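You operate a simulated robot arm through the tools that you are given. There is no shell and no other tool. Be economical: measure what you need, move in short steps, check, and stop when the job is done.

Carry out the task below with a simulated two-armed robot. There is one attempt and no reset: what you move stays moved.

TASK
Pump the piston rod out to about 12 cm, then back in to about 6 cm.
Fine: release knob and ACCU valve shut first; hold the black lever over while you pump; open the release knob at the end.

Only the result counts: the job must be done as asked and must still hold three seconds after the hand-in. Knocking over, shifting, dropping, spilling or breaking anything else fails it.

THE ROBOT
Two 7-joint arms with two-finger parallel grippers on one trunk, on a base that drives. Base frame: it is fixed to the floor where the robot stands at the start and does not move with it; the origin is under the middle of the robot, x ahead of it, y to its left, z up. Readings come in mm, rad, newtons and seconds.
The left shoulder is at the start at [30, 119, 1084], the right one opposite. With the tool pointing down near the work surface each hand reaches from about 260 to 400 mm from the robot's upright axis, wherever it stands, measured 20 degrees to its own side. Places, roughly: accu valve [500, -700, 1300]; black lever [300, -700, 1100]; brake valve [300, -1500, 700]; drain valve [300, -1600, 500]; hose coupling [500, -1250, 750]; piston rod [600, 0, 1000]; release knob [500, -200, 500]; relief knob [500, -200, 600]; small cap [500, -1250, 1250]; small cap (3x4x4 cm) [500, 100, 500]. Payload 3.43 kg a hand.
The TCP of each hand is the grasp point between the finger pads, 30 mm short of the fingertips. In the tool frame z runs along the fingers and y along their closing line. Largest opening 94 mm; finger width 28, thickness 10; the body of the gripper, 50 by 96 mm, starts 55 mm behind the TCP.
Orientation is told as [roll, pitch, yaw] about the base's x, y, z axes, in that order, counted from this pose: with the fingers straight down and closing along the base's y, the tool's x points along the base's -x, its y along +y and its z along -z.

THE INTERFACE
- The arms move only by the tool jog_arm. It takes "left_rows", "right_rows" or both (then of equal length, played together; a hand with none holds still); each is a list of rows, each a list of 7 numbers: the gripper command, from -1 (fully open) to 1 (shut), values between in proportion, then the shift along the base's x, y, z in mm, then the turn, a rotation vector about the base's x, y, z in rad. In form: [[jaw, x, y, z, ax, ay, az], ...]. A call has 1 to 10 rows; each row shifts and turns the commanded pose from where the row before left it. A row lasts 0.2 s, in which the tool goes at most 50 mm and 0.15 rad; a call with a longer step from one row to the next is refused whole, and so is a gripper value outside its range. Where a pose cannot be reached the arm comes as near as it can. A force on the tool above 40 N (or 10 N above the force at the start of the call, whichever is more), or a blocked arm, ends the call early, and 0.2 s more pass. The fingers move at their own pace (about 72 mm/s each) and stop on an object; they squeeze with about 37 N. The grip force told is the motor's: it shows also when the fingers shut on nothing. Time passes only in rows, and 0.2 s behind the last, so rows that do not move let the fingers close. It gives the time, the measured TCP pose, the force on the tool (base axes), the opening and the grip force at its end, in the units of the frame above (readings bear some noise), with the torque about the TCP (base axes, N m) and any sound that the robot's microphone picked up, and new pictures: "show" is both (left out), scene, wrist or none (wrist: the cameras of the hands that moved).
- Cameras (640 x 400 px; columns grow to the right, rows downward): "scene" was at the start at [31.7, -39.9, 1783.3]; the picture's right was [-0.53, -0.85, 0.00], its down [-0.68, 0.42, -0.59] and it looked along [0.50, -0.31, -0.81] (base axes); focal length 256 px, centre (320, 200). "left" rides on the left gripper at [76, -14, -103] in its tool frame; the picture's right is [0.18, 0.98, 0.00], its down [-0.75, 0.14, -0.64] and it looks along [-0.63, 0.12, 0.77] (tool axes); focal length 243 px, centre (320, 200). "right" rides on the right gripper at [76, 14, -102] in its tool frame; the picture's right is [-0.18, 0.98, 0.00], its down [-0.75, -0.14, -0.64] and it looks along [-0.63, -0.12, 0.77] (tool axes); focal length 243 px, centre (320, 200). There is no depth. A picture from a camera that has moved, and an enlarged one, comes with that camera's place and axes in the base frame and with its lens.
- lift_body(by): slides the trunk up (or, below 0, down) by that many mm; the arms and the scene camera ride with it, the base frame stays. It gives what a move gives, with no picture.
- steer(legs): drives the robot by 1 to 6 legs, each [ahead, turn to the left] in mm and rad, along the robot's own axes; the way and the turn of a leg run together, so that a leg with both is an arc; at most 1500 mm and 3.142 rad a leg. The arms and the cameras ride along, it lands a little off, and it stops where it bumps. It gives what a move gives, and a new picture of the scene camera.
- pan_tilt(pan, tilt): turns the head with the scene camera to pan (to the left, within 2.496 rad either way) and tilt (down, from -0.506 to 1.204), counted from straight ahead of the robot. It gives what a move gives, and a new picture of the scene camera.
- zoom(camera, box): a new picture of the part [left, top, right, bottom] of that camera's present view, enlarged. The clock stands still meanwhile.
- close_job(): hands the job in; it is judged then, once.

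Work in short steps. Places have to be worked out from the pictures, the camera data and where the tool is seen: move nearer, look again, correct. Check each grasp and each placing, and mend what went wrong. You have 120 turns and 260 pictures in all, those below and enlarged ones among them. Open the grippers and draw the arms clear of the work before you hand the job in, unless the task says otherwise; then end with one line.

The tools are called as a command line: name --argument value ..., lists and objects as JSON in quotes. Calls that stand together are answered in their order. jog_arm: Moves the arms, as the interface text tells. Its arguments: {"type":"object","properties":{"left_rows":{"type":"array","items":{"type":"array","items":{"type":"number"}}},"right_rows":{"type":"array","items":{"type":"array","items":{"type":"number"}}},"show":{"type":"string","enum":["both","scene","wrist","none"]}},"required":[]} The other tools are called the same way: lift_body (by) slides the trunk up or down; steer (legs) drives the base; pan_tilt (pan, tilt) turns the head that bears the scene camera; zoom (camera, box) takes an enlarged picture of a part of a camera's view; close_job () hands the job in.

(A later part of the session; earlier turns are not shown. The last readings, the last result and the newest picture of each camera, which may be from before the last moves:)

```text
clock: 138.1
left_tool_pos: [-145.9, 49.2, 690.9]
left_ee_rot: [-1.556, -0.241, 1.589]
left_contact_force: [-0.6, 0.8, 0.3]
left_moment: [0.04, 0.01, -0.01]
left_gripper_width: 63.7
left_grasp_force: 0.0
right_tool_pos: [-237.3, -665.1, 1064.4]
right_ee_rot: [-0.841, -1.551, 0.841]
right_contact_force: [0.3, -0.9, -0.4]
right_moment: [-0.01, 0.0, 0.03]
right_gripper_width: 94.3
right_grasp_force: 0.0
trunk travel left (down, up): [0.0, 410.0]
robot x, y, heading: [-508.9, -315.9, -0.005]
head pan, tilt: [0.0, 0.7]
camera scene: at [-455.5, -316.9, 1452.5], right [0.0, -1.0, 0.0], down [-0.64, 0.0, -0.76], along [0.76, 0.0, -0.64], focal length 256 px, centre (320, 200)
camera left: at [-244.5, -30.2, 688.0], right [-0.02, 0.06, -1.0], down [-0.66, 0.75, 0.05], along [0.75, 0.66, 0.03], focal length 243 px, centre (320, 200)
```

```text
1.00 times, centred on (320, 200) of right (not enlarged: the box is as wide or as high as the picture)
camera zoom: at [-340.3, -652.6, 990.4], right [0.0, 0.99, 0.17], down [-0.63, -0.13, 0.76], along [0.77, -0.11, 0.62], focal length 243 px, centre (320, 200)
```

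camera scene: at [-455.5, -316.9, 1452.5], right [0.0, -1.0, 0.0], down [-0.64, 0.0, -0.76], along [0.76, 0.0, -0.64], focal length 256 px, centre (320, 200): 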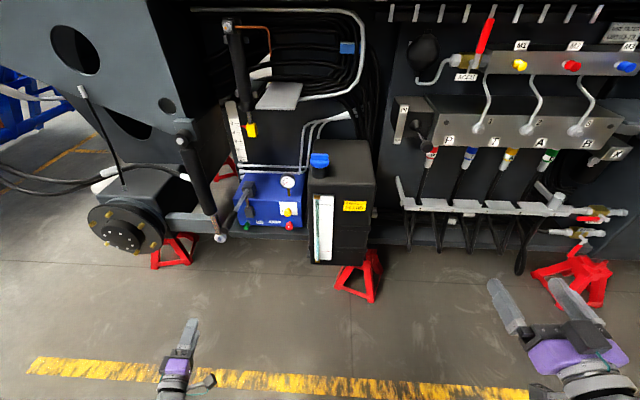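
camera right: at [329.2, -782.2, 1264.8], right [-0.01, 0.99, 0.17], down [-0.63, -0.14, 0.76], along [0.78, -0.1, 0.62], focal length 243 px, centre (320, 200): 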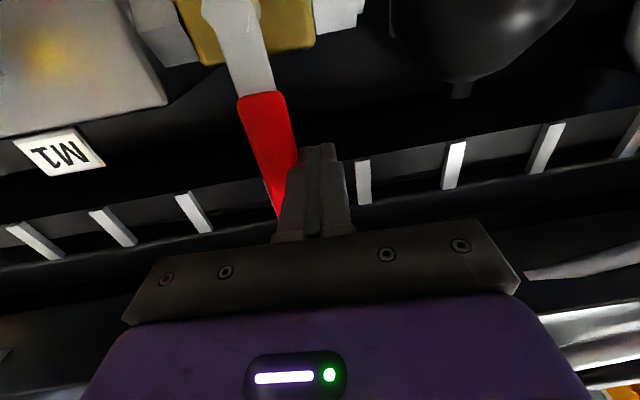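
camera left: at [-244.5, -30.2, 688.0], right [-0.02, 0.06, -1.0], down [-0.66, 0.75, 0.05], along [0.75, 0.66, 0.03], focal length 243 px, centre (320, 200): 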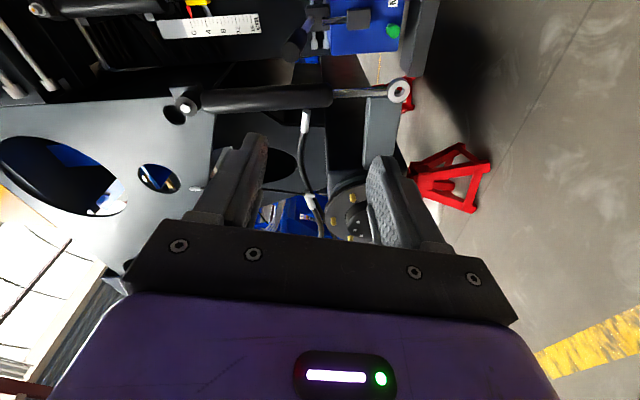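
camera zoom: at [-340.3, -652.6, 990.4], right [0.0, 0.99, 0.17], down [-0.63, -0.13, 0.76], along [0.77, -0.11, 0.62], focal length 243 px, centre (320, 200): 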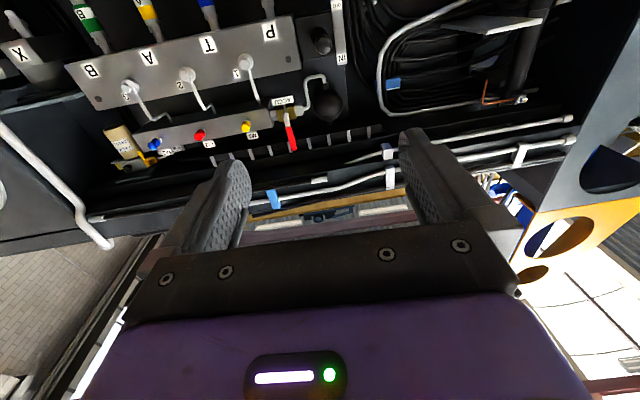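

Pump lever: grip end ≈(210,50,734), pivot near (495,28,712). I raise the left hand to that height with full opening and finish its roll, then drive ahead ~310 mm.

jog_arm --left_rows '[[-1, 0, 0, 20, -0.1, 0, 0], [-1, 0, 0, 21, -0.1, 0, 0]]' --show "none"

steer --legs '[[310, 0]]'

zoom --camera "left" --box '[0, 0, 640, 400]'

zoom --camera "right" --box '[0, 0, 640, 400]'

```text
clock: 138.7
left_tool_pos: [-145.0, 48.1, 734.0]
left_ee_rot: [-1.551, -0.044, 1.587]
left_contact_force: [-0.4, 0.0, 0.0]
left_moment: [0.01, -0.01, 0.0]
left_gripper_width: 94.0
left_grasp_force: 0.2
right_tool_pos: [-235.9, -665.9, 1063.9]
right_ee_rot: [-0.843, -1.552, 0.842]
right_contact_force: [0.1, 0.2, -0.8]
right_moment: [0.02, 0.0, 0.04]
right_gripper_width: 94.3
right_grasp_force: 0.0
trunk travel left (down, up): [0.0, 410.0]
robot x, y, heading: [-511.0, -314.2, -0.003]
head pan, tilt: [0.0, 0.7]
```

```text
clock: 140.8
left_tool_pos: [172.8, 40.1, 733.4]
left_ee_rot: [-1.551, -0.044, 1.575]
left_contact_force: [-0.6, -0.8, 0.5]
left_moment: [-0.02, 0.01, 0.01]
left_gripper_width: 93.8
left_grasp_force: 0.1
right_tool_pos: [71.0, -671.4, 1063.9]
right_ee_rot: [-0.84, -1.552, 0.828]
right_contact_force: [0.2, 0.3, 0.6]
right_moment: [0.01, 0.01, -0.03]
right_gripper_width: 94.2
right_grasp_force: 0.1
trunk travel left (down, up): [0.0, 410.0]
robot x, y, heading: [-197.8, -317.3, -0.015]
head pan, tilt: [0.0, 0.7]
camera scene: at [-142.7, -320.7, 1452.5], right [-0.02, -1.0, 0.0], down [-0.64, 0.01, -0.76], along [0.76, -0.01, -0.64], focal length 256 px, centre (320, 200)
```

scene: 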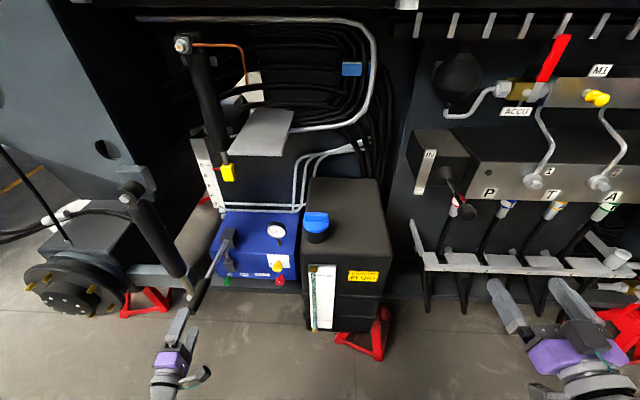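

```text
1.00 times, centred on (320, 200) of left (not enlarged: the box is as wide or as high as the picture)
camera zoom: at [70.9, -36.3, 746.5], right [-0.02, -0.14, -0.99], down [-0.65, 0.76, -0.1], along [0.76, 0.64, -0.1], focal length 243 px, centre (320, 200)
```

zoom: 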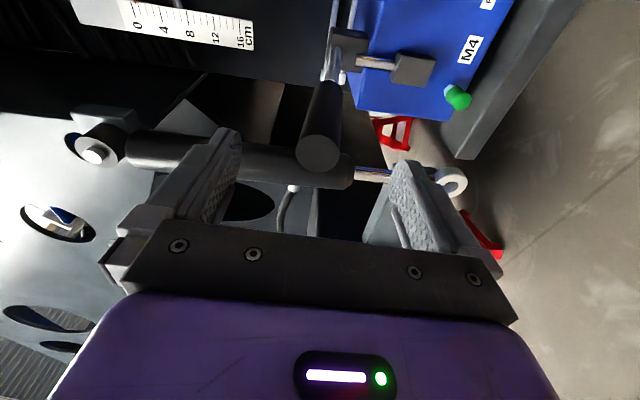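

```text
1.00 times, centred on (320, 200) of right (not enlarged: the box is as wide or as high as the picture)
camera zoom: at [-31.7, -657.8, 990.4], right [0.01, 0.99, 0.17], down [-0.63, -0.12, 0.76], along [0.77, -0.12, 0.62], focal length 243 px, centre (320, 200)
```

zoom: 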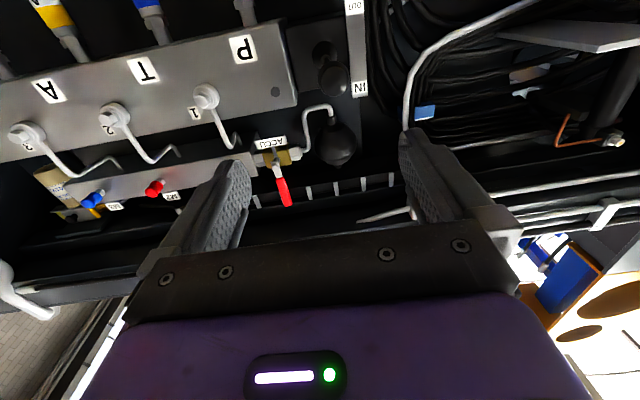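

The grip end sits centred between the open fingers. I drive 78 mm ahead with a small heading correction so the fingers pass around the lever.

steer --legs '[[78, 0.015]]'

zoom --camera "left" --box '[0, 0, 640, 400]'

zoom --camera "right" --box '[220, 0, 420, 160]'

zoom --camera "scene" --box '[400, 120, 520, 240]'

```text
clock: 141.8
left_tool_pos: [241.5, 46.2, 733.2]
left_ee_rot: [-1.553, -0.045, 1.591]
left_contact_force: [0.1, 0.2, -0.1]
left_moment: [-0.03, -0.03, -0.03]
left_gripper_width: 94.0
left_grasp_force: 0.1
right_tool_pos: [150.4, -667.4, 1064.1]
right_ee_rot: [-0.835, -1.551, 0.839]
right_contact_force: [0.3, 1.1, 0.0]
right_moment: [0.0, -0.01, 0.02]
right_gripper_width: 94.2
right_grasp_force: 0.0
trunk travel left (down, up): [0.0, 410.0]
robot x, y, heading: [-123.8, -317.6, 0.001]
head pan, tilt: [0.0, 0.7]
camera scene: at [-67.8, -320.5, 1452.4], right [0.0, -1.0, 0.0], down [-0.64, 0.0, -0.76], along [0.76, 0.0, -0.64], focal length 256 px, centre (320, 200)
```

scene: 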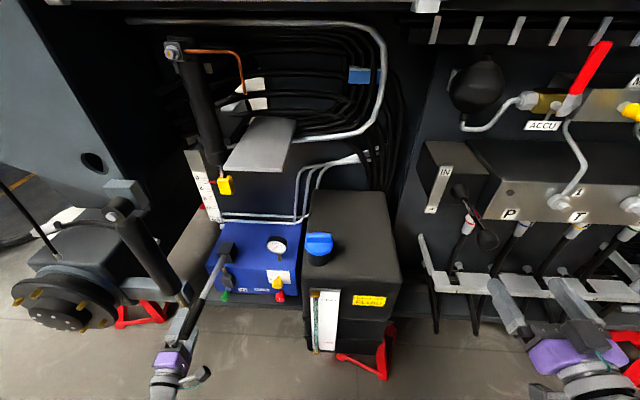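

```text
1.00 times, centred on (320, 200) of left (not enlarged: the box is as wide or as high as the picture)
camera zoom: at [141.3, -32.8, 746.4], right [-0.02, -0.14, -0.99], down [-0.66, 0.75, -0.1], along [0.75, 0.65, -0.1], focal length 243 px, centre (320, 200)
```

zoom: 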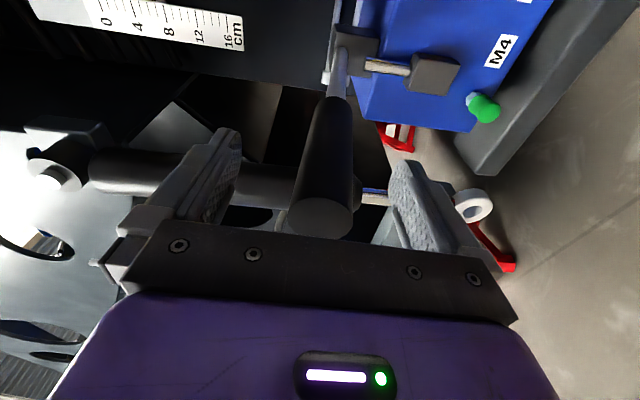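

```text
2.50 times, centred on (320, 80) of right
camera zoom: at [48.3, -655.9, 990.4], right [0.0, 0.99, 0.17], down [-0.63, -0.13, 0.76], along [0.78, -0.11, 0.62], focal length 606 px, centre (320, 500)
```

zoom: 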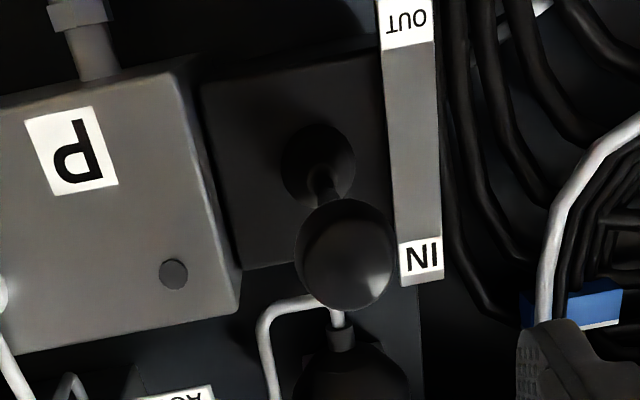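

```text
3.33 times, centred on (460, 180) of scene
camera zoom: at [-67.8, -320.5, 1452.4], right [0.0, -1.0, 0.0], down [-0.64, 0.0, -0.76], along [0.76, 0.0, -0.64], focal length 852 px, centre (-147, 267)
```

zoom: 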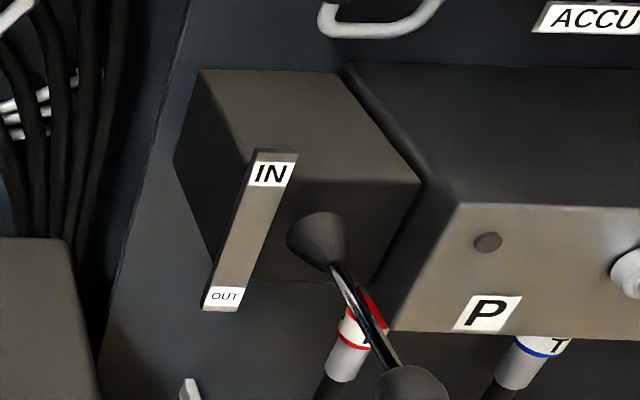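

Ball of the black lever ≈(280,-660,1062), lever level. I advance the right hand to it and close both grippers: left on the pump grip, right on the ball.

jog_arm --right_rows '[[-1, 32, 2, 0, 0, 0, 0], [-1, 32, 2, 0, 0, 0, 0], [-1, 32, 2, 0, 0, 0, 0], [-1, 32, 1, -1, 0, 0, 0], [1, 0, 0, 0, 0, 0, 0], [1, 0, 0, 0, 0, 0, 0], [1, 0, 0, 0, 0, 0, 0]]' --left_rows '[[-1, 0, 0, 0, 0, 0, 0], [-1, 4, 0, 0, 0, 0, 0], [-1, 4, 0, 0, 0, 0, 0], [0, 0, 0, 0, 0, 0, 0], [1, 0, 0, 0, 0, 0, 0], [1, 0, 0, 0, 0, 0, 0], [1, 0, 0, 0, 0, 0, 0]]'

```text
clock: 143.4
left_tool_pos: [249.4, 46.0, 730.3]
left_ee_rot: [-1.547, -0.044, 1.588]
left_contact_force: [-0.7, -7.9, -14.0]
left_moment: [0.72, 2.89, 0.78]
left_gripper_width: 35.0
left_grasp_force: 44.8
right_tool_pos: [279.9, -657.2, 1064.5]
right_ee_rot: [-0.853, -1.548, 0.858]
right_contact_force: [-1.9, 10.3, 0.2]
right_moment: [0.13, 0.01, 0.18]
right_gripper_width: 38.7
right_grasp_force: 45.0
trunk travel left (down, up): [0.0, 410.0]
robot x, y, heading: [-121.4, -321.6, -0.003]
head pan, tilt: [0.0, 0.7]
camera scene: at [-67.3, -318.8, 1452.3], right [0.0, -1.0, 0.0], down [-0.64, 0.0, -0.76], along [0.76, 0.0, -0.64], focal length 256 px, centre (320, 200)
camera right: at [176.5, -646.1, 990.4], right [0.0, 0.99, 0.17], down [-0.63, -0.13, 0.77], along [0.78, -0.1, 0.62], focal length 243 px, centre (320, 200)
camera left: at [149.1, -32.6, 744.4], right [-0.02, -0.14, -0.99], down [-0.66, 0.75, -0.09], along [0.75, 0.65, -0.11], focal length 243 px, centre (320, 200)
```

scene: 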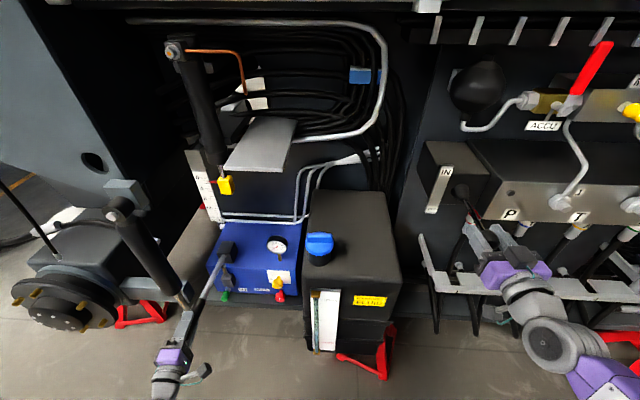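
right: 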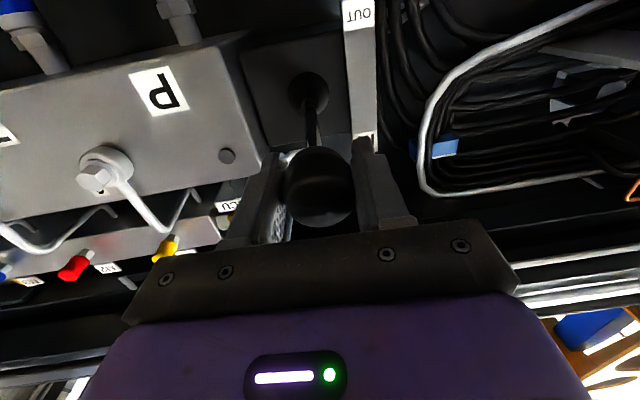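
left: 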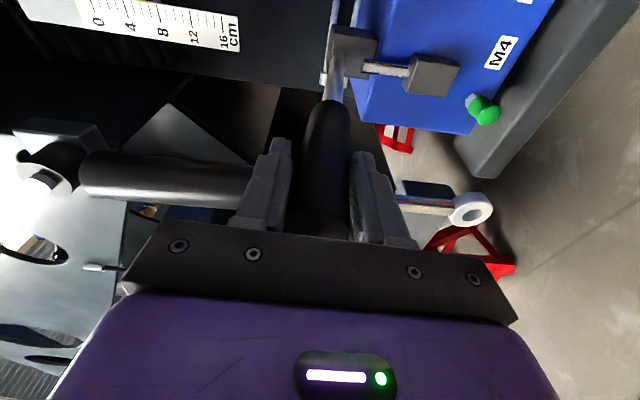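

Both grips hold. I push the black lever down (OUT) in small steps until it meets its stop.

jog_arm --right_rows '[[1, 0, -1, -10, 0, 0, 0], [1, 1, -1, -10, 0, 0, 0], [1, 2, 0, -10, 0, 0, 0], [1, 3, 0, -10, 0, 0, 0], [1, 4, 0, -10, 0, 0, 0]]' --show "wrist"

```text
clock: 144.6
left_tool_pos: [248.1, 45.2, 730.9]
left_ee_rot: [-1.543, -0.04, 1.586]
left_contact_force: [4.8, 2.6, -7.1]
left_moment: [-0.07, 2.55, -0.17]
left_gripper_width: 35.0
left_grasp_force: 45.1
right_tool_pos: [288.1, -658.2, 1014.2]
right_ee_rot: [-0.979, -1.547, 0.993]
right_contact_force: [-11.0, 5.3, 2.7]
right_moment: [-0.01, -0.19, 0.61]
right_gripper_width: 36.4
right_grasp_force: 44.7
trunk travel left (down, up): [0.0, 410.0]
robot x, y, heading: [-126.4, -314.2, -0.004]
head pan, tilt: [0.0, 0.7]
stopped in row 5 (right hand): the force on the tool passed its limit at 42 N (the readings are from after the stop); the commanded pose is now the measured one
camera right: at [185.1, -647.5, 941.2], right [-0.01, 0.99, 0.16], down [-0.63, -0.13, 0.77], along [0.78, -0.09, 0.62], focal length 243 px, centre (320, 200)
```

right: 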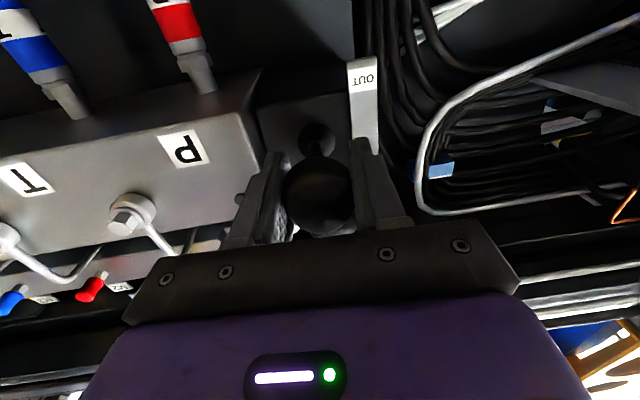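

OUT is held at its stop. Now I test the pump stroke upward along the lever's arc.

jog_arm --left_rows '[[1, 1, 0, 12, 0, 0.05, 0], [1, 2, 0, 13, 0, 0.05, 0], [1, 3, 0, 12, 0, 0.05, 0], [1, 3, 0, 12, 0, 0.05, 0], [1, 4, 0, 12, 0, 0.05, 0], [1, 4, 0, 12, 0, 0.05, 0]]' --show "both"

```text
clock: 145.0
left_tool_pos: [249.8, 46.4, 730.6]
left_ee_rot: [-1.496, -0.03, 1.584]
left_contact_force: [8.2, 4.4, -7.9]
left_moment: [-0.21, 2.62, -0.85]
left_gripper_width: 32.1
left_grasp_force: 45.2
right_tool_pos: [288.3, -657.7, 1013.9]
right_ee_rot: [-0.994, -1.546, 1.01]
right_contact_force: [-7.4, 4.0, 3.2]
right_moment: [0.02, 0.1, 0.3]
right_gripper_width: 36.4
right_grasp_force: 45.2
trunk travel left (down, up): [0.0, 410.0]
robot x, y, heading: [-126.1, -319.9, -0.005]
head pan, tilt: [0.0, 0.7]
stopped in row 1 (left hand): the force on the tool passed its limit at 52 N (the readings are from after the stop); the commanded pose is now the measured one
camera scene: at [-68.0, -318.7, 1452.6], right [0.0, -1.0, 0.0], down [-0.64, 0.0, -0.76], along [0.76, 0.0, -0.64], focal length 256 px, centre (320, 200)
camera left: at [150.0, -31.5, 750.1], right [-0.07, -0.16, -0.99], down [-0.66, 0.75, -0.07], along [0.75, 0.64, -0.16], focal length 243 px, centre (320, 200)
```

scene: 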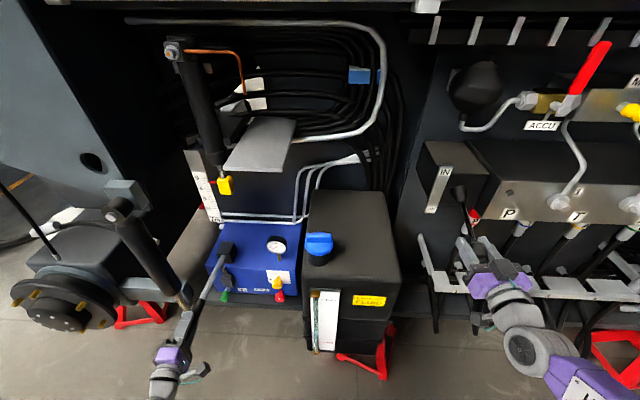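
left: 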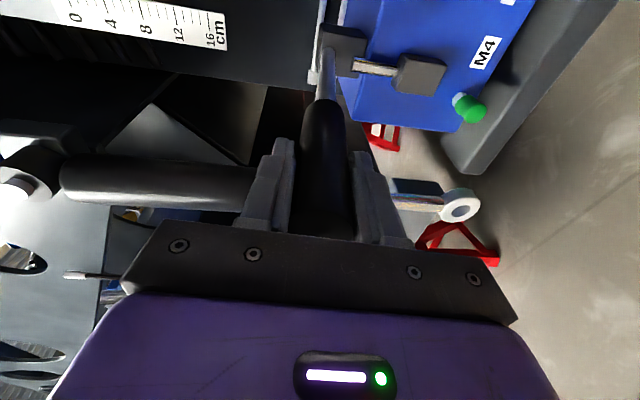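

Up is blocked (upper end of travel). I try the down stroke.

jog_arm --left_rows '[[1, 0, 0, -12, 0, -0.05, 0], [1, 0, 0, -12, 0, -0.05, 0], [1, 0, 0, -12, 0, -0.05, 0], [1, 1, 0, -12, 0, -0.05, 0], [1, 2, 0, -12, 0, -0.05, 0], [1, 2, 0, -12, 0, -0.05, 0]]' --show "both"

```text
clock: 145.9
left_tool_pos: [248.4, 46.4, 684.0]
left_ee_rot: [-1.657, -0.026, 1.588]
left_contact_force: [7.2, 0.0, -5.5]
left_moment: [0.34, 2.92, 0.16]
left_gripper_width: 31.9
left_grasp_force: 45.3
right_tool_pos: [288.3, -658.4, 1014.0]
right_ee_rot: [-1.021, -1.546, 1.037]
right_contact_force: [-8.7, 3.7, 2.8]
right_moment: [0.02, -0.02, 0.06]
right_gripper_width: 36.6
right_grasp_force: 45.0
trunk travel left (down, up): [0.0, 410.0]
robot x, y, heading: [-122.8, -316.4, -0.003]
head pan, tilt: [0.0, 0.7]
stopped in row 4 (left hand): the force on the tool passed its limit at 44 N (the readings are from after the stop); the commanded pose is now the measured one
camera scene: at [-68.9, -319.4, 1452.5], right [0.0, -1.0, 0.0], down [-0.64, 0.0, -0.76], along [0.76, 0.0, -0.64], focal length 256 px, centre (320, 200)
camera left: at [146.9, -31.8, 687.7], right [0.09, -0.16, -0.98], down [-0.64, 0.75, -0.18], along [0.76, 0.65, -0.04], focal length 243 px, centre (320, 200)
```

scene: 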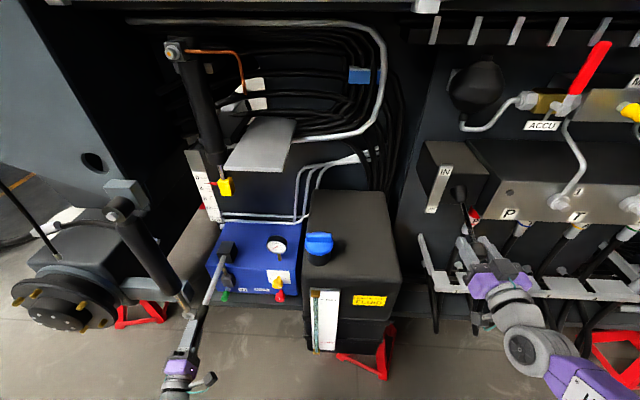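
left: 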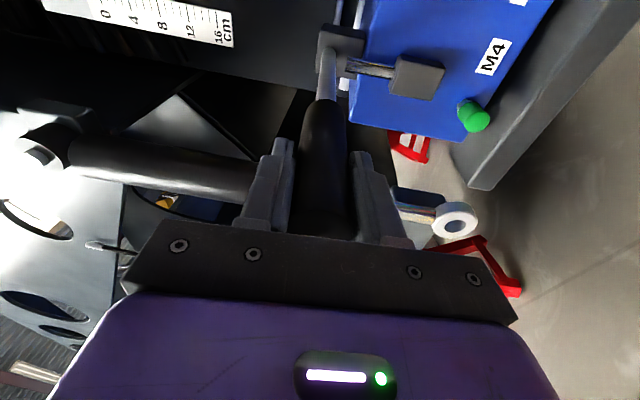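

zoom --camera "scene" --box '[180, 140, 250, 230]'

zoom --camera "scene" --box '[255, 225, 305, 265]'

```text
4.44 times, centred on (215, 185) of scene
camera zoom: at [-68.9, -319.4, 1452.5], right [0.0, -1.0, 0.0], down [-0.64, 0.0, -0.76], along [0.76, 0.0, -0.64], focal length 1137 px, centre (787, 267)
```

zoom: 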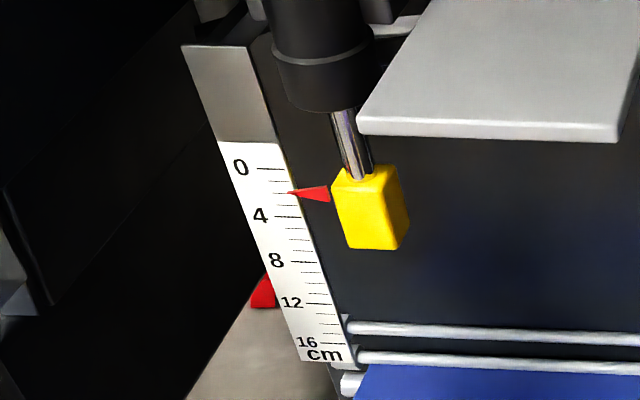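

```text
10.00 times, centred on (280, 245) of scene
camera zoom: at [-68.9, -319.4, 1452.5], right [0.0, -1.0, 0.0], down [-0.64, 0.0, -0.76], along [0.76, 0.0, -0.64], focal length 2557 px, centre (720, -250)
```

zoom: 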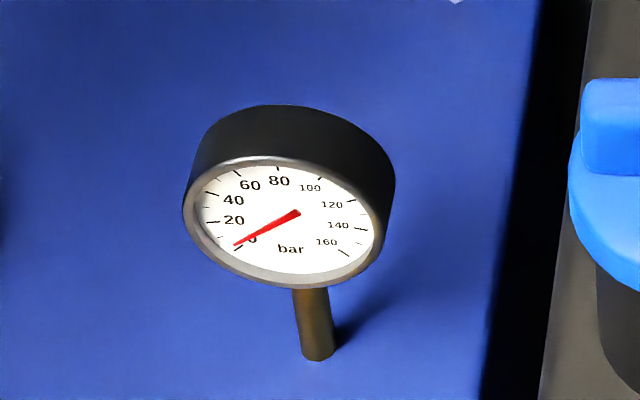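

The pointer moved out to ~2 cm, so down strokes pump. I relieve the pitch misfit (+0.06 rad) and continue down in finer rows.

jog_arm --left_rows '[[1, 0, 0, 0, 0, 0.06, 0], [1, 0, 0, -8, 0, -0.03, 0], [1, 1, 0, -8, 0, -0.03, 0], [1, 1, 0, -8, 0, -0.03, 0], [1, 1, 0, -8, 0, -0.03, 0], [1, 2, 0, -8, 0, -0.03, 0], [1, 2, 0, -8, 0, -0.03, 0]]' --show "scene"

zoom --camera "scene" --box '[180, 140, 250, 230]'

```text
clock: 147.5
left_tool_pos: [254.5, 46.4, 639.2]
left_ee_rot: [-1.783, -0.022, 1.593]
left_contact_force: [-7.8, 0.0, 0.5]
left_moment: [-0.66, 0.63, 1.02]
left_gripper_width: 31.0
left_grasp_force: 45.0
right_tool_pos: [287.1, -658.3, 1016.1]
right_ee_rot: [-1.03, -1.548, 1.042]
right_contact_force: [0.6, 6.8, 3.4]
right_moment: [-0.07, 0.13, 0.06]
right_gripper_width: 36.3
right_grasp_force: 45.5
trunk travel left (down, up): [0.0, 410.0]
robot x, y, heading: [-124.1, -318.6, -0.001]
head pan, tilt: [0.0, 0.7]
camera scene: at [-69.6, -319.2, 1452.5], right [0.0, -1.0, 0.0], down [-0.64, 0.0, -0.77], along [0.77, 0.0, -0.64], focal length 256 px, centre (320, 200)
```

scene: 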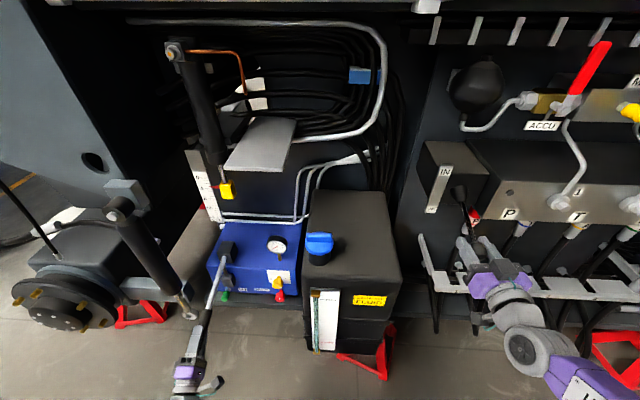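

```text
4.44 times, centred on (215, 185) of scene
camera zoom: at [-69.6, -319.2, 1452.5], right [0.0, -1.0, 0.0], down [-0.64, 0.0, -0.77], along [0.77, 0.0, -0.64], focal length 1137 px, centre (787, 267)
```

zoom: 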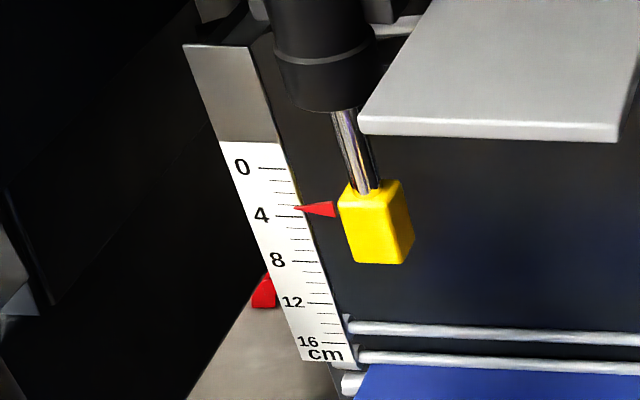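

Works: 3.3 cm now with low forces. Continue the down stroke to find its lower end.

jog_arm --left_rows '[[1, 2, 0, -8, 0, -0.03, 0], [1, 2, 0, -8, 0, -0.03, 0], [1, 3, 0, -8, 0, -0.03, 0], [1, 3, 0, -8, 0, -0.03, 0], [1, 3, 0, -8, 0, -0.03, 0], [1, 3, 0, -8, 0, -0.03, 0]]' --show "none"

zoom --camera "scene" --box '[180, 140, 250, 230]'

```text
clock: 148.5
left_tool_pos: [261.4, 45.8, 613.7]
left_ee_rot: [-1.876, -0.023, 1.587]
left_contact_force: [-1.4, 2.1, 1.7]
left_moment: [-0.19, 0.83, -0.32]
left_gripper_width: 30.9
left_grasp_force: 45.1
left hand out of reach, approached as far as the arm can: row 4
right_tool_pos: [287.8, -657.9, 1014.9]
right_ee_rot: [-1.055, -1.545, 1.07]
right_contact_force: [-3.7, 1.0, 0.9]
right_moment: [0.0, 0.26, 0.08]
right_gripper_width: 36.8
right_grasp_force: 45.3
trunk travel left (down, up): [0.0, 410.0]
robot x, y, heading: [-121.9, -322.0, 0.004]
head pan, tilt: [0.0, 0.7]
stopped in row 4 (left hand): the force on the tool passed its limit at 48 N (the readings are from after the stop); the commanded pose is now the measured one
```

```text
4.44 times, centred on (215, 185) of scene
camera zoom: at [-69.9, -320.2, 1452.6], right [0.0, -1.0, 0.0], down [-0.64, 0.0, -0.77], along [0.77, 0.0, -0.64], focal length 1137 px, centre (787, 267)
```

zoom: 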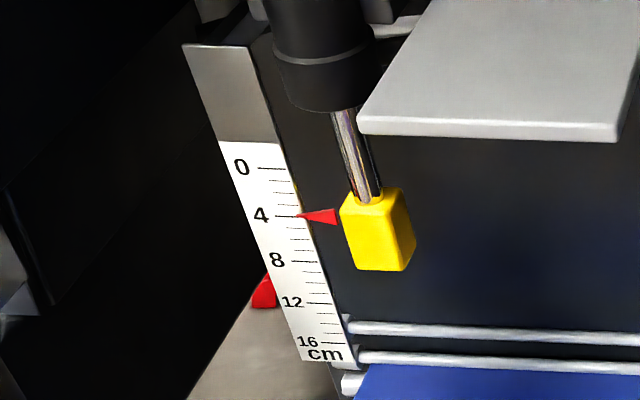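

4.0 cm at the lower end. Return stroke upward along the arc.

jog_arm --left_rows '[[1, -4.6, 0, 11.8, 0, 0.05, 0], [1, -4, 0, 12, 0, 0.05, 0], [1, -3.4, 0, 12.2, 0, 0.05, 0], [1, -2.8, 0, 12.3, 0, 0.05, 0], [1, -2.2, 0, 12.4, 0, 0.05, 0], [1, -1.6, 0, 12.5, 0, 0.05, 0], [1, -0.9, 0, 12.6, 0, 0.05, 0], [1, -0.3, 0, 12.6, 0, 0.05, 0], [1, 0.3, 0, 10, 0, 0.04, 0]]' --show "none"

zoom --camera "scene" --box '[180, 140, 250, 230]'

```text
clock: 149.3
left_tool_pos: [251.6, 45.8, 648.8]
left_ee_rot: [-1.75, -0.024, 1.583]
left_contact_force: [-0.4, 2.7, 1.3]
left_moment: [-0.22, 0.46, -0.4]
left_gripper_width: 30.9
left_grasp_force: 44.8
right_tool_pos: [287.1, -657.4, 1015.3]
right_ee_rot: [-1.086, -1.547, 1.106]
right_contact_force: [-1.2, 1.4, 2.2]
right_moment: [0.06, 0.31, 0.14]
right_gripper_width: 36.5
right_grasp_force: 44.8
trunk travel left (down, up): [0.0, 410.0]
robot x, y, heading: [-121.4, -320.8, -0.004]
head pan, tilt: [0.0, 0.7]
stopped in row 3 (left hand): the force on the tool passed its limit at 46 N (the readings are from after the stop); the commanded pose is now the measured one
```

```text
4.44 times, centred on (215, 185) of scene
camera zoom: at [-69.1, -320.2, 1452.4], right [0.0, -1.0, 0.0], down [-0.64, 0.0, -0.77], along [0.77, 0.0, -0.64], focal length 1137 px, centre (787, 267)
```

zoom: 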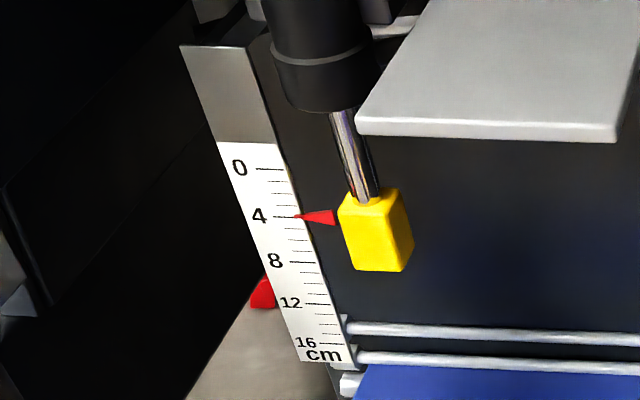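

The up-stroke resists with speed (a damping force), and does not pump. I use slower 8 mm rows.

jog_arm --left_rows '[[1, -2, 0, 8, 0, 0.032, 0], [1, -1.8, 0, 8, 0, 0.032, 0], [1, -1.5, 0, 8, 0, 0.032, 0], [1, -1.2, 0, 8, 0, 0.032, 0], [1, -1, 0, 8, 0, 0.032, 0], [1, -0.7, 0, 8, 0, 0.032, 0], [1, -0.5, 0, 8, 0, 0.032, 0], [1, -0.2, 0, 8, 0, 0.032, 0], [1, 0, 0, 8, 0, 0.032, 0], [1, 0.2, 0, 5, 0, 0.02, 0]]' --show "none"

zoom --camera "scene" --box '[180, 140, 250, 230]'

```text
clock: 150.3
left_tool_pos: [247.9, 46.2, 684.4]
left_ee_rot: [-1.627, -0.029, 1.579]
left_contact_force: [-0.4, 3.6, 2.2]
left_moment: [-0.19, 0.12, -0.71]
left_gripper_width: 31.0
left_grasp_force: 44.9
right_tool_pos: [287.7, -658.1, 1014.5]
right_ee_rot: [-1.111, -1.545, 1.128]
right_contact_force: [1.2, -0.3, 2.4]
right_moment: [0.06, 0.36, 0.13]
right_gripper_width: 36.3
right_grasp_force: 45.1
trunk travel left (down, up): [0.0, 410.0]
robot x, y, heading: [-120.3, -319.3, -0.003]
head pan, tilt: [0.0, 0.7]
stopped in row 5 (left hand): the force on the tool passed its limit at 47 N (the readings are from after the stop); the commanded pose is now the measured one
```

```text
4.44 times, centred on (215, 185) of scene
camera zoom: at [-68.6, -320.1, 1452.4], right [0.0, -1.0, 0.0], down [-0.64, 0.0, -0.77], along [0.77, 0.0, -0.64], focal length 1137 px, centre (787, 267)
```

zoom: 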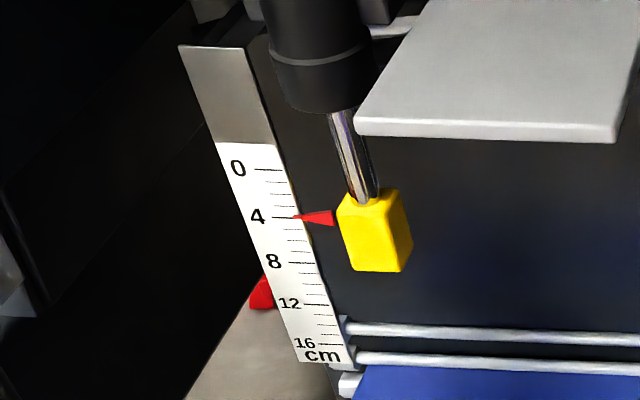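

The lag force accumulates; I use 5 mm rows for the up-stroke, then go down again.

jog_arm --left_rows '[[1, -0.5, 0, 5, 0, 0.02, 0], [1, -0.5, 0, 5, 0, 0.02, 0], [1, -0.4, 0, 5, 0, 0.02, 0], [1, -0.3, 0, 5, 0, 0.02, 0], [1, -0.2, 0, 5, 0, 0.02, 0], [1, 0, 0, 5, 0, 0.02, 0], [1, 0, 0, 5, 0, 0.02, 0], [1, 0.1, 0, 5, 0, 0.02, 0], [1, 0.3, 0, 3, 0, 0.01, 0]]' --show "none"

jog_arm --left_rows '[[1, 0, 0, -8, 0, -0.032, 0], [1, 0, 0, -8, 0, -0.032, 0], [1, 0, 0, -8, 0, -0.032, 0], [1, 0.2, 0, -8, 0, -0.032, 0], [1, 0.5, 0, -8, 0, -0.032, 0], [1, 0.8, 0, -8, 0, -0.032, 0], [1, 1.2, 0, -8, 0, -0.032, 0], [1, 1.5, 0, -8, 0, -0.032, 0], [1, 1.8, 0, -8, 0, -0.032, 0], [1, 2, 0, -8, 0, -0.032, 0]]' --show "none"

zoom --camera "scene" --box '[180, 140, 250, 230]'

```text
clock: 151.7
left_tool_pos: [247.4, 45.3, 713.4]
left_ee_rot: [-1.523, -0.033, 1.577]
left_contact_force: [0.5, 3.7, 4.5]
left_moment: [-0.23, -0.6, -0.66]
left_gripper_width: 30.7
left_grasp_force: 44.8
right_tool_pos: [288.1, -656.9, 1014.6]
right_ee_rot: [-1.115, -1.547, 1.134]
right_contact_force: [3.4, 1.2, 1.8]
right_moment: [0.04, 0.47, 0.11]
right_gripper_width: 36.5
right_grasp_force: 44.7
trunk travel left (down, up): [0.0, 410.0]
robot x, y, heading: [-126.7, -319.2, -0.006]
head pan, tilt: [0.0, 0.7]
stopped in row 6 (left hand): the force on the tool passed its limit at 41 N (the readings are from after the stop); the commanded pose is now the measured one
```

```text
clock: 153.9
left_tool_pos: [255.4, 44.4, 630.7]
left_ee_rot: [-1.835, -0.03, 1.583]
left_contact_force: [21.7, 0.7, -1.7]
left_moment: [0.2, 3.3, -0.24]
left_gripper_width: 32.1
left_grasp_force: 45.0
right_tool_pos: [289.7, -657.0, 1015.2]
right_ee_rot: [-1.048, -1.546, 1.066]
right_contact_force: [-12.4, 4.2, 1.8]
right_moment: [-0.01, -0.09, 0.06]
right_gripper_width: 36.4
right_grasp_force: 45.2
trunk travel left (down, up): [0.0, 410.0]
robot x, y, heading: [-120.5, -314.7, -0.002]
head pan, tilt: [0.0, 0.7]
```

```text
4.44 times, centred on (215, 185) of scene
camera zoom: at [-67.7, -319.6, 1452.4], right [0.0, -1.0, 0.0], down [-0.64, 0.0, -0.76], along [0.76, 0.0, -0.64], focal length 1137 px, centre (787, 267)
```

zoom: 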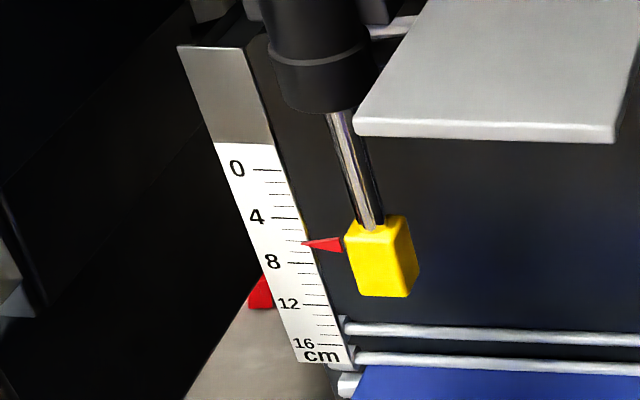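

6.3 cm now. Next up-stroke in three short calls, then another down-stroke.

jog_arm --left_rows '[[1, -2, 0, 6, 0, 0.03, 0], [1, -1.7, 0, 6, 0, 0.025, 0], [1, -1.6, 0, 6, 0, 0.025, 0], [1, -1.5, 0, 6, 0, 0.025, 0], [1, -1.4, 0, 6, 0, 0.025, 0], [1, -1.3, 0, 6, 0, 0.025, 0]]' --show "none"

jog_arm --left_rows '[[1, -1, 0, 6, 0, 0.025, 0], [1, -1, 0, 6, 0, 0.025, 0], [1, -0.8, 0, 6, 0, 0.025, 0], [1, -0.6, 0, 6, 0, 0.025, 0], [1, -0.5, 0, 6, 0, 0.025, 0], [1, -0.4, 0, 6, 0, 0.025, 0]]' --show "none"

jog_arm --left_rows '[[1, -0.4, 0, 6, 0, 0.025, 0], [1, -0.2, 0, 6, 0, 0.025, 0], [1, 0, 0, 6, 0, 0.025, 0], [1, 0, 0, 6, 0, 0.025, 0]]' --show "none"

```text
clock: 154.9
left_tool_pos: [251.2, 45.9, 654.4]
left_ee_rot: [-1.745, -0.032, 1.581]
left_contact_force: [5.8, 0.6, -1.1]
left_moment: [0.31, 1.85, 0.13]
left_gripper_width: 31.4
left_grasp_force: 44.8
right_tool_pos: [288.7, -658.5, 1014.1]
right_ee_rot: [-1.081, -1.546, 1.096]
right_contact_force: [-1.3, 1.1, 1.7]
right_moment: [0.07, 0.37, 0.2]
right_gripper_width: 36.1
right_grasp_force: 45.4
trunk travel left (down, up): [0.0, 410.0]
robot x, y, heading: [-122.7, -318.2, -0.004]
head pan, tilt: [0.0, 0.7]
stopped in row 4 (left hand): the force on the tool passed its limit at 44 N (the readings are from after the stop); the commanded pose is now the measured one
```

```text
clock: 156.3
left_tool_pos: [246.8, 44.4, 691.7]
left_ee_rot: [-1.601, -0.033, 1.58]
left_contact_force: [24.0, 10.6, 1.3]
left_moment: [0.32, 0.3, -0.49]
left_gripper_width: 30.7
left_grasp_force: 44.5
right_tool_pos: [288.5, -658.4, 1014.7]
right_ee_rot: [-1.072, -1.547, 1.087]
right_contact_force: [-6.8, 0.8, 3.7]
right_moment: [-0.09, -0.1, 0.09]
right_gripper_width: 36.4
right_grasp_force: 45.0
trunk travel left (down, up): [0.0, 410.0]
robot x, y, heading: [-117.9, -323.6, -0.001]
head pan, tilt: [0.0, 0.7]
```

```text
clock: 156.8
left_tool_pos: [247.8, 44.9, 701.6]
left_ee_rot: [-1.565, -0.037, 1.577]
left_contact_force: [3.1, 2.3, 0.7]
left_moment: [-0.31, 0.35, -0.88]
left_gripper_width: 30.9
left_grasp_force: 44.8
right_tool_pos: [289.0, -657.6, 1015.9]
right_ee_rot: [-1.094, -1.546, 1.11]
right_contact_force: [2.8, -0.1, 2.2]
right_moment: [0.07, 0.51, 0.15]
right_gripper_width: 36.4
right_grasp_force: 45.2
trunk travel left (down, up): [0.0, 410.0]
robot x, y, heading: [-121.6, -318.2, -0.003]
head pan, tilt: [0.0, 0.7]
stopped in row 2 (left hand): the force on the tool passed its limit at 41 N (the readings are from after the stop); the commanded pose is now the measured one
```

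Force builds mainly along x (arc radius slightly off). I reduce the x correction: finish the up-stroke and then stroke down.

jog_arm --left_rows '[[1, 0.2, 0, 6, 0, 0.024, 0], [1, 0.2, 0, 6, 0, 0.024, 0], [1, 0.3, 0, 6, 0, 0.024, 0], [1, 0.4, 0, 5, 0, 0.02, 0]]' --show "none"

jog_arm --left_rows '[[1, -0.3, 0, -8, 0, -0.032, 0], [1, -0.2, 0, -8, 0, -0.032, 0], [1, 0, 0, -8, 0, -0.032, 0], [1, 0.2, 0, -8, 0, -0.03, 0], [1, 0.5, 0, -8, 0, -0.03, 0], [1, 0.8, 0, -8, 0, -0.03, 0], [1, 1.2, 0, -8, 0, -0.03, 0], [1, 1.5, 0, -8, 0, -0.03, 0], [1, 1.8, 0, -8, 0, -0.03, 0], [1, 2, 0, -8, 0, -0.03, 0]]' --show "none"

zoom --camera "scene" --box '[180, 140, 250, 230]'

```text
clock: 157.8
left_tool_pos: [247.5, 46.4, 726.2]
left_ee_rot: [-1.476, -0.037, 1.574]
left_contact_force: [24.9, 0.2, 8.8]
left_moment: [-0.26, -2.44, 0.68]
left_gripper_width: 31.0
left_grasp_force: 44.8
right_tool_pos: [288.6, -657.7, 1015.4]
right_ee_rot: [-1.123, -1.546, 1.139]
right_contact_force: [-2.2, 4.5, 4.9]
right_moment: [-0.05, -0.05, 0.25]
right_gripper_width: 36.7
right_grasp_force: 44.9
trunk travel left (down, up): [0.0, 410.0]
robot x, y, heading: [-123.6, -319.0, -0.005]
head pan, tilt: [0.0, 0.7]
```

```text
clock: 160.0
left_tool_pos: [252.7, 45.8, 647.6]
left_ee_rot: [-1.757, -0.031, 1.584]
left_contact_force: [-0.3, 0.6, 1.4]
left_moment: [0.02, 0.8, 0.09]
left_gripper_width: 31.0
left_grasp_force: 45.3
right_tool_pos: [288.9, -657.7, 1015.5]
right_ee_rot: [-1.094, -1.547, 1.11]
right_contact_force: [1.3, -0.6, 2.2]
right_moment: [0.04, 0.52, 0.06]
right_gripper_width: 36.4
right_grasp_force: 45.0
trunk travel left (down, up): [0.0, 410.0]
robot x, y, heading: [-122.9, -322.5, 0.0]
head pan, tilt: [0.0, 0.7]
stopped in row 10 (left hand): the force on the tool passed its limit at 46 N (the readings are from after the stop); the commanded pose is now the measured one
```

```text
4.44 times, centred on (215, 185) of scene
camera zoom: at [-68.1, -320.5, 1452.5], right [0.0, -1.0, 0.0], down [-0.64, 0.0, -0.76], along [0.76, 0.0, -0.64], focal length 1137 px, centre (787, 267)
```

zoom: 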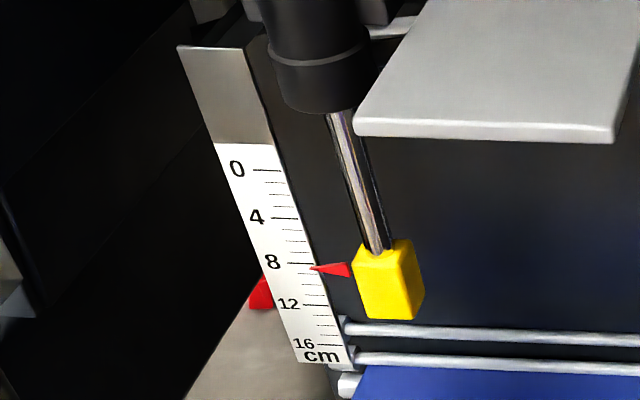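

8.5 cm. I continue the down-stroke, then start back up.

jog_arm --left_rows '[[1, 1.8, 0, -8, 0, -0.03, 0], [1, 2, 0, -8, 0, -0.03, 0], [1, 2.2, 0, -8, 0, -0.03, 0]]' --show "none"

jog_arm --left_rows '[[1, -1.5, 0, 6, 0, 0.024, 0], [1, -1.4, 0, 6, 0, 0.024, 0], [1, -1.3, 0, 6, 0, 0.024, 0], [1, -1.2, 0, 6, 0, 0.024, 0], [1, -1.1, 0, 6, 0, 0.024, 0], [1, -1, 0, 6, 0, 0.024, 0]]' --show "none"

jog_arm --left_rows '[[1, -0.8, 0, 6, 0, 0.024, 0], [1, -0.7, 0, 6, 0, 0.024, 0], [1, -0.6, 0, 6, 0, 0.024, 0], [1, -0.5, 0, 6, 0, 0.024, 0], [1, -0.4, 0, 6, 0, 0.024, 0], [1, -0.2, 0, 6, 0, 0.024, 0]]' --show "none"

zoom --camera "scene" --box '[180, 140, 250, 230]'

```text
clock: 160.8
left_tool_pos: [257.6, 44.8, 620.6]
left_ee_rot: [-1.848, -0.032, 1.584]
left_contact_force: [-7.6, -14.3, -3.3]
left_moment: [0.01, 1.8, 1.22]
left_gripper_width: 31.1
left_grasp_force: 46.0
right_tool_pos: [289.2, -657.4, 1014.7]
right_ee_rot: [-1.143, -1.547, 1.159]
right_contact_force: [2.6, 2.5, 3.5]
right_moment: [-0.05, 0.25, 0.11]
right_gripper_width: 36.5
right_grasp_force: 44.9
trunk travel left (down, up): [0.0, 410.0]
robot x, y, heading: [-119.9, -321.0, -0.003]
head pan, tilt: [0.0, 0.7]
```

```text
clock: 162.2
left_tool_pos: [249.4, 45.9, 659.3]
left_ee_rot: [-1.706, -0.034, 1.58]
left_contact_force: [-20.2, -21.8, 4.6]
left_moment: [0.37, -1.2, -0.46]
left_gripper_width: 30.9
left_grasp_force: 45.4
right_tool_pos: [287.8, -657.6, 1015.3]
right_ee_rot: [-1.159, -1.547, 1.176]
right_contact_force: [15.6, 7.4, 7.9]
right_moment: [0.01, 0.13, 0.23]
right_gripper_width: 36.4
right_grasp_force: 45.2
trunk travel left (down, up): [0.0, 410.0]
robot x, y, heading: [-125.5, -317.5, -0.003]
head pan, tilt: [0.0, 0.7]
```

```text
clock: 163.6
left_tool_pos: [248.0, 45.9, 696.1]
left_ee_rot: [-1.561, -0.038, 1.575]
left_contact_force: [0.0, -1.9, 14.7]
left_moment: [0.08, -3.47, -1.01]
left_gripper_width: 32.0
left_grasp_force: 44.9
right_tool_pos: [288.2, -658.0, 1015.3]
right_ee_rot: [-1.129, -1.547, 1.146]
right_contact_force: [12.7, 5.6, 9.1]
right_moment: [-0.04, -0.13, 0.16]
right_gripper_width: 36.7
right_grasp_force: 45.0
trunk travel left (down, up): [0.0, 410.0]
robot x, y, heading: [-122.9, -318.3, -0.003]
head pan, tilt: [0.0, 0.7]
```

```text
4.44 times, centred on (215, 185) of scene
camera zoom: at [-68.5, -320.2, 1452.6], right [0.0, -1.0, 0.0], down [-0.64, 0.0, -0.77], along [0.77, 0.0, -0.64], focal length 1137 px, centre (787, 267)
```

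zoom: 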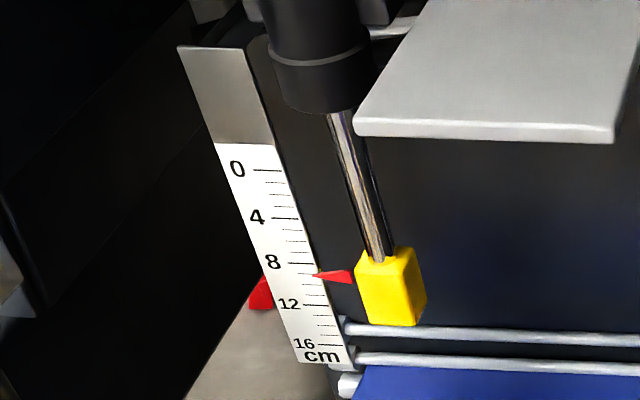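

9.2 cm. Finish the up-stroke and press down ~100 mm to get to 12.

jog_arm --left_rows '[[1, 0, 0, 6, 0, 0.012, 0], [1, 0, 0, 6, 0, 0.018, 0], [1, 0.2, 0, 6, 0, 0.022, 0], [1, 0.3, 0, 6, 0, 0.022, 0], [1, 0.4, 0, 6, 0, 0.022, 0]]' --show "none"

jog_arm --left_rows '[[1, -0.3, 0, -8, 0, -0.032, 0], [1, -0.2, 0, -8, 0, -0.032, 0], [1, 0, 0, -8, 0, -0.032, 0], [1, 0.2, 0, -8, 0, -0.03, 0], [1, 0.5, 0, -8, 0, -0.03, 0], [1, 0.8, 0, -8, 0, -0.03, 0], [1, 1.2, 0, -8, 0, -0.03, 0], [1, 1.5, 0, -8, 0, -0.03, 0], [1, 1.8, 0, -8, 0, -0.03, 0]]' --show "none"

zoom --camera "scene" --box '[180, 140, 250, 230]'

```text
clock: 164.8
left_tool_pos: [248.3, 47.0, 726.8]
left_ee_rot: [-1.466, -0.036, 1.575]
left_contact_force: [29.5, 9.1, 8.3]
left_moment: [0.17, -2.67, -1.22]
left_gripper_width: 31.7
left_grasp_force: 45.2
right_tool_pos: [288.6, -658.7, 1014.7]
right_ee_rot: [-1.056, -1.547, 1.072]
right_contact_force: [-5.9, 2.0, 5.5]
right_moment: [-0.02, -0.46, 0.12]
right_gripper_width: 36.3
right_grasp_force: 44.9
trunk travel left (down, up): [0.0, 410.0]
robot x, y, heading: [-122.4, -318.4, -0.003]
head pan, tilt: [0.0, 0.7]
```

```text
clock: 166.4
left_tool_pos: [247.0, 46.2, 672.9]
left_ee_rot: [-1.665, -0.037, 1.584]
left_contact_force: [-4.9, -0.9, 3.4]
left_moment: [-0.02, -0.11, 0.14]
left_gripper_width: 30.8
left_grasp_force: 45.6
right_tool_pos: [288.5, -658.3, 1015.1]
right_ee_rot: [-1.103, -1.546, 1.119]
right_contact_force: [0.8, -2.5, 1.9]
right_moment: [0.0, 0.44, 0.0]
right_gripper_width: 36.4
right_grasp_force: 45.4
trunk travel left (down, up): [0.0, 410.0]
robot x, y, heading: [-121.1, -320.6, -0.003]
head pan, tilt: [0.0, 0.7]
stopped in row 7 (left hand): the force on the tool passed its limit at 44 N (the readings are from after the stop); the commanded pose is now the measured one
```

```text
4.44 times, centred on (215, 185) of scene
camera zoom: at [-69.4, -320.9, 1452.4], right [0.0, -1.0, 0.0], down [-0.64, 0.0, -0.77], along [0.77, 0.0, -0.64], focal length 1137 px, centre (787, 267)
```

zoom: 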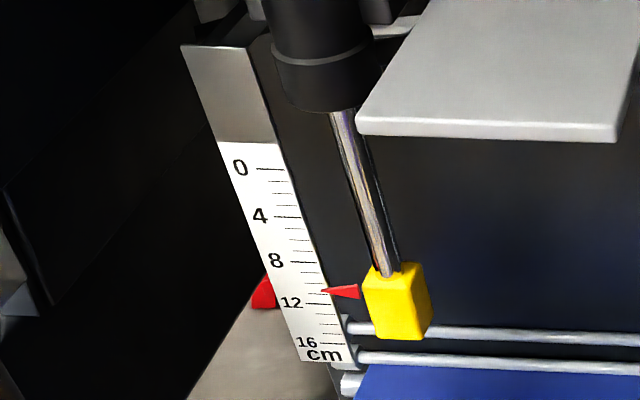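

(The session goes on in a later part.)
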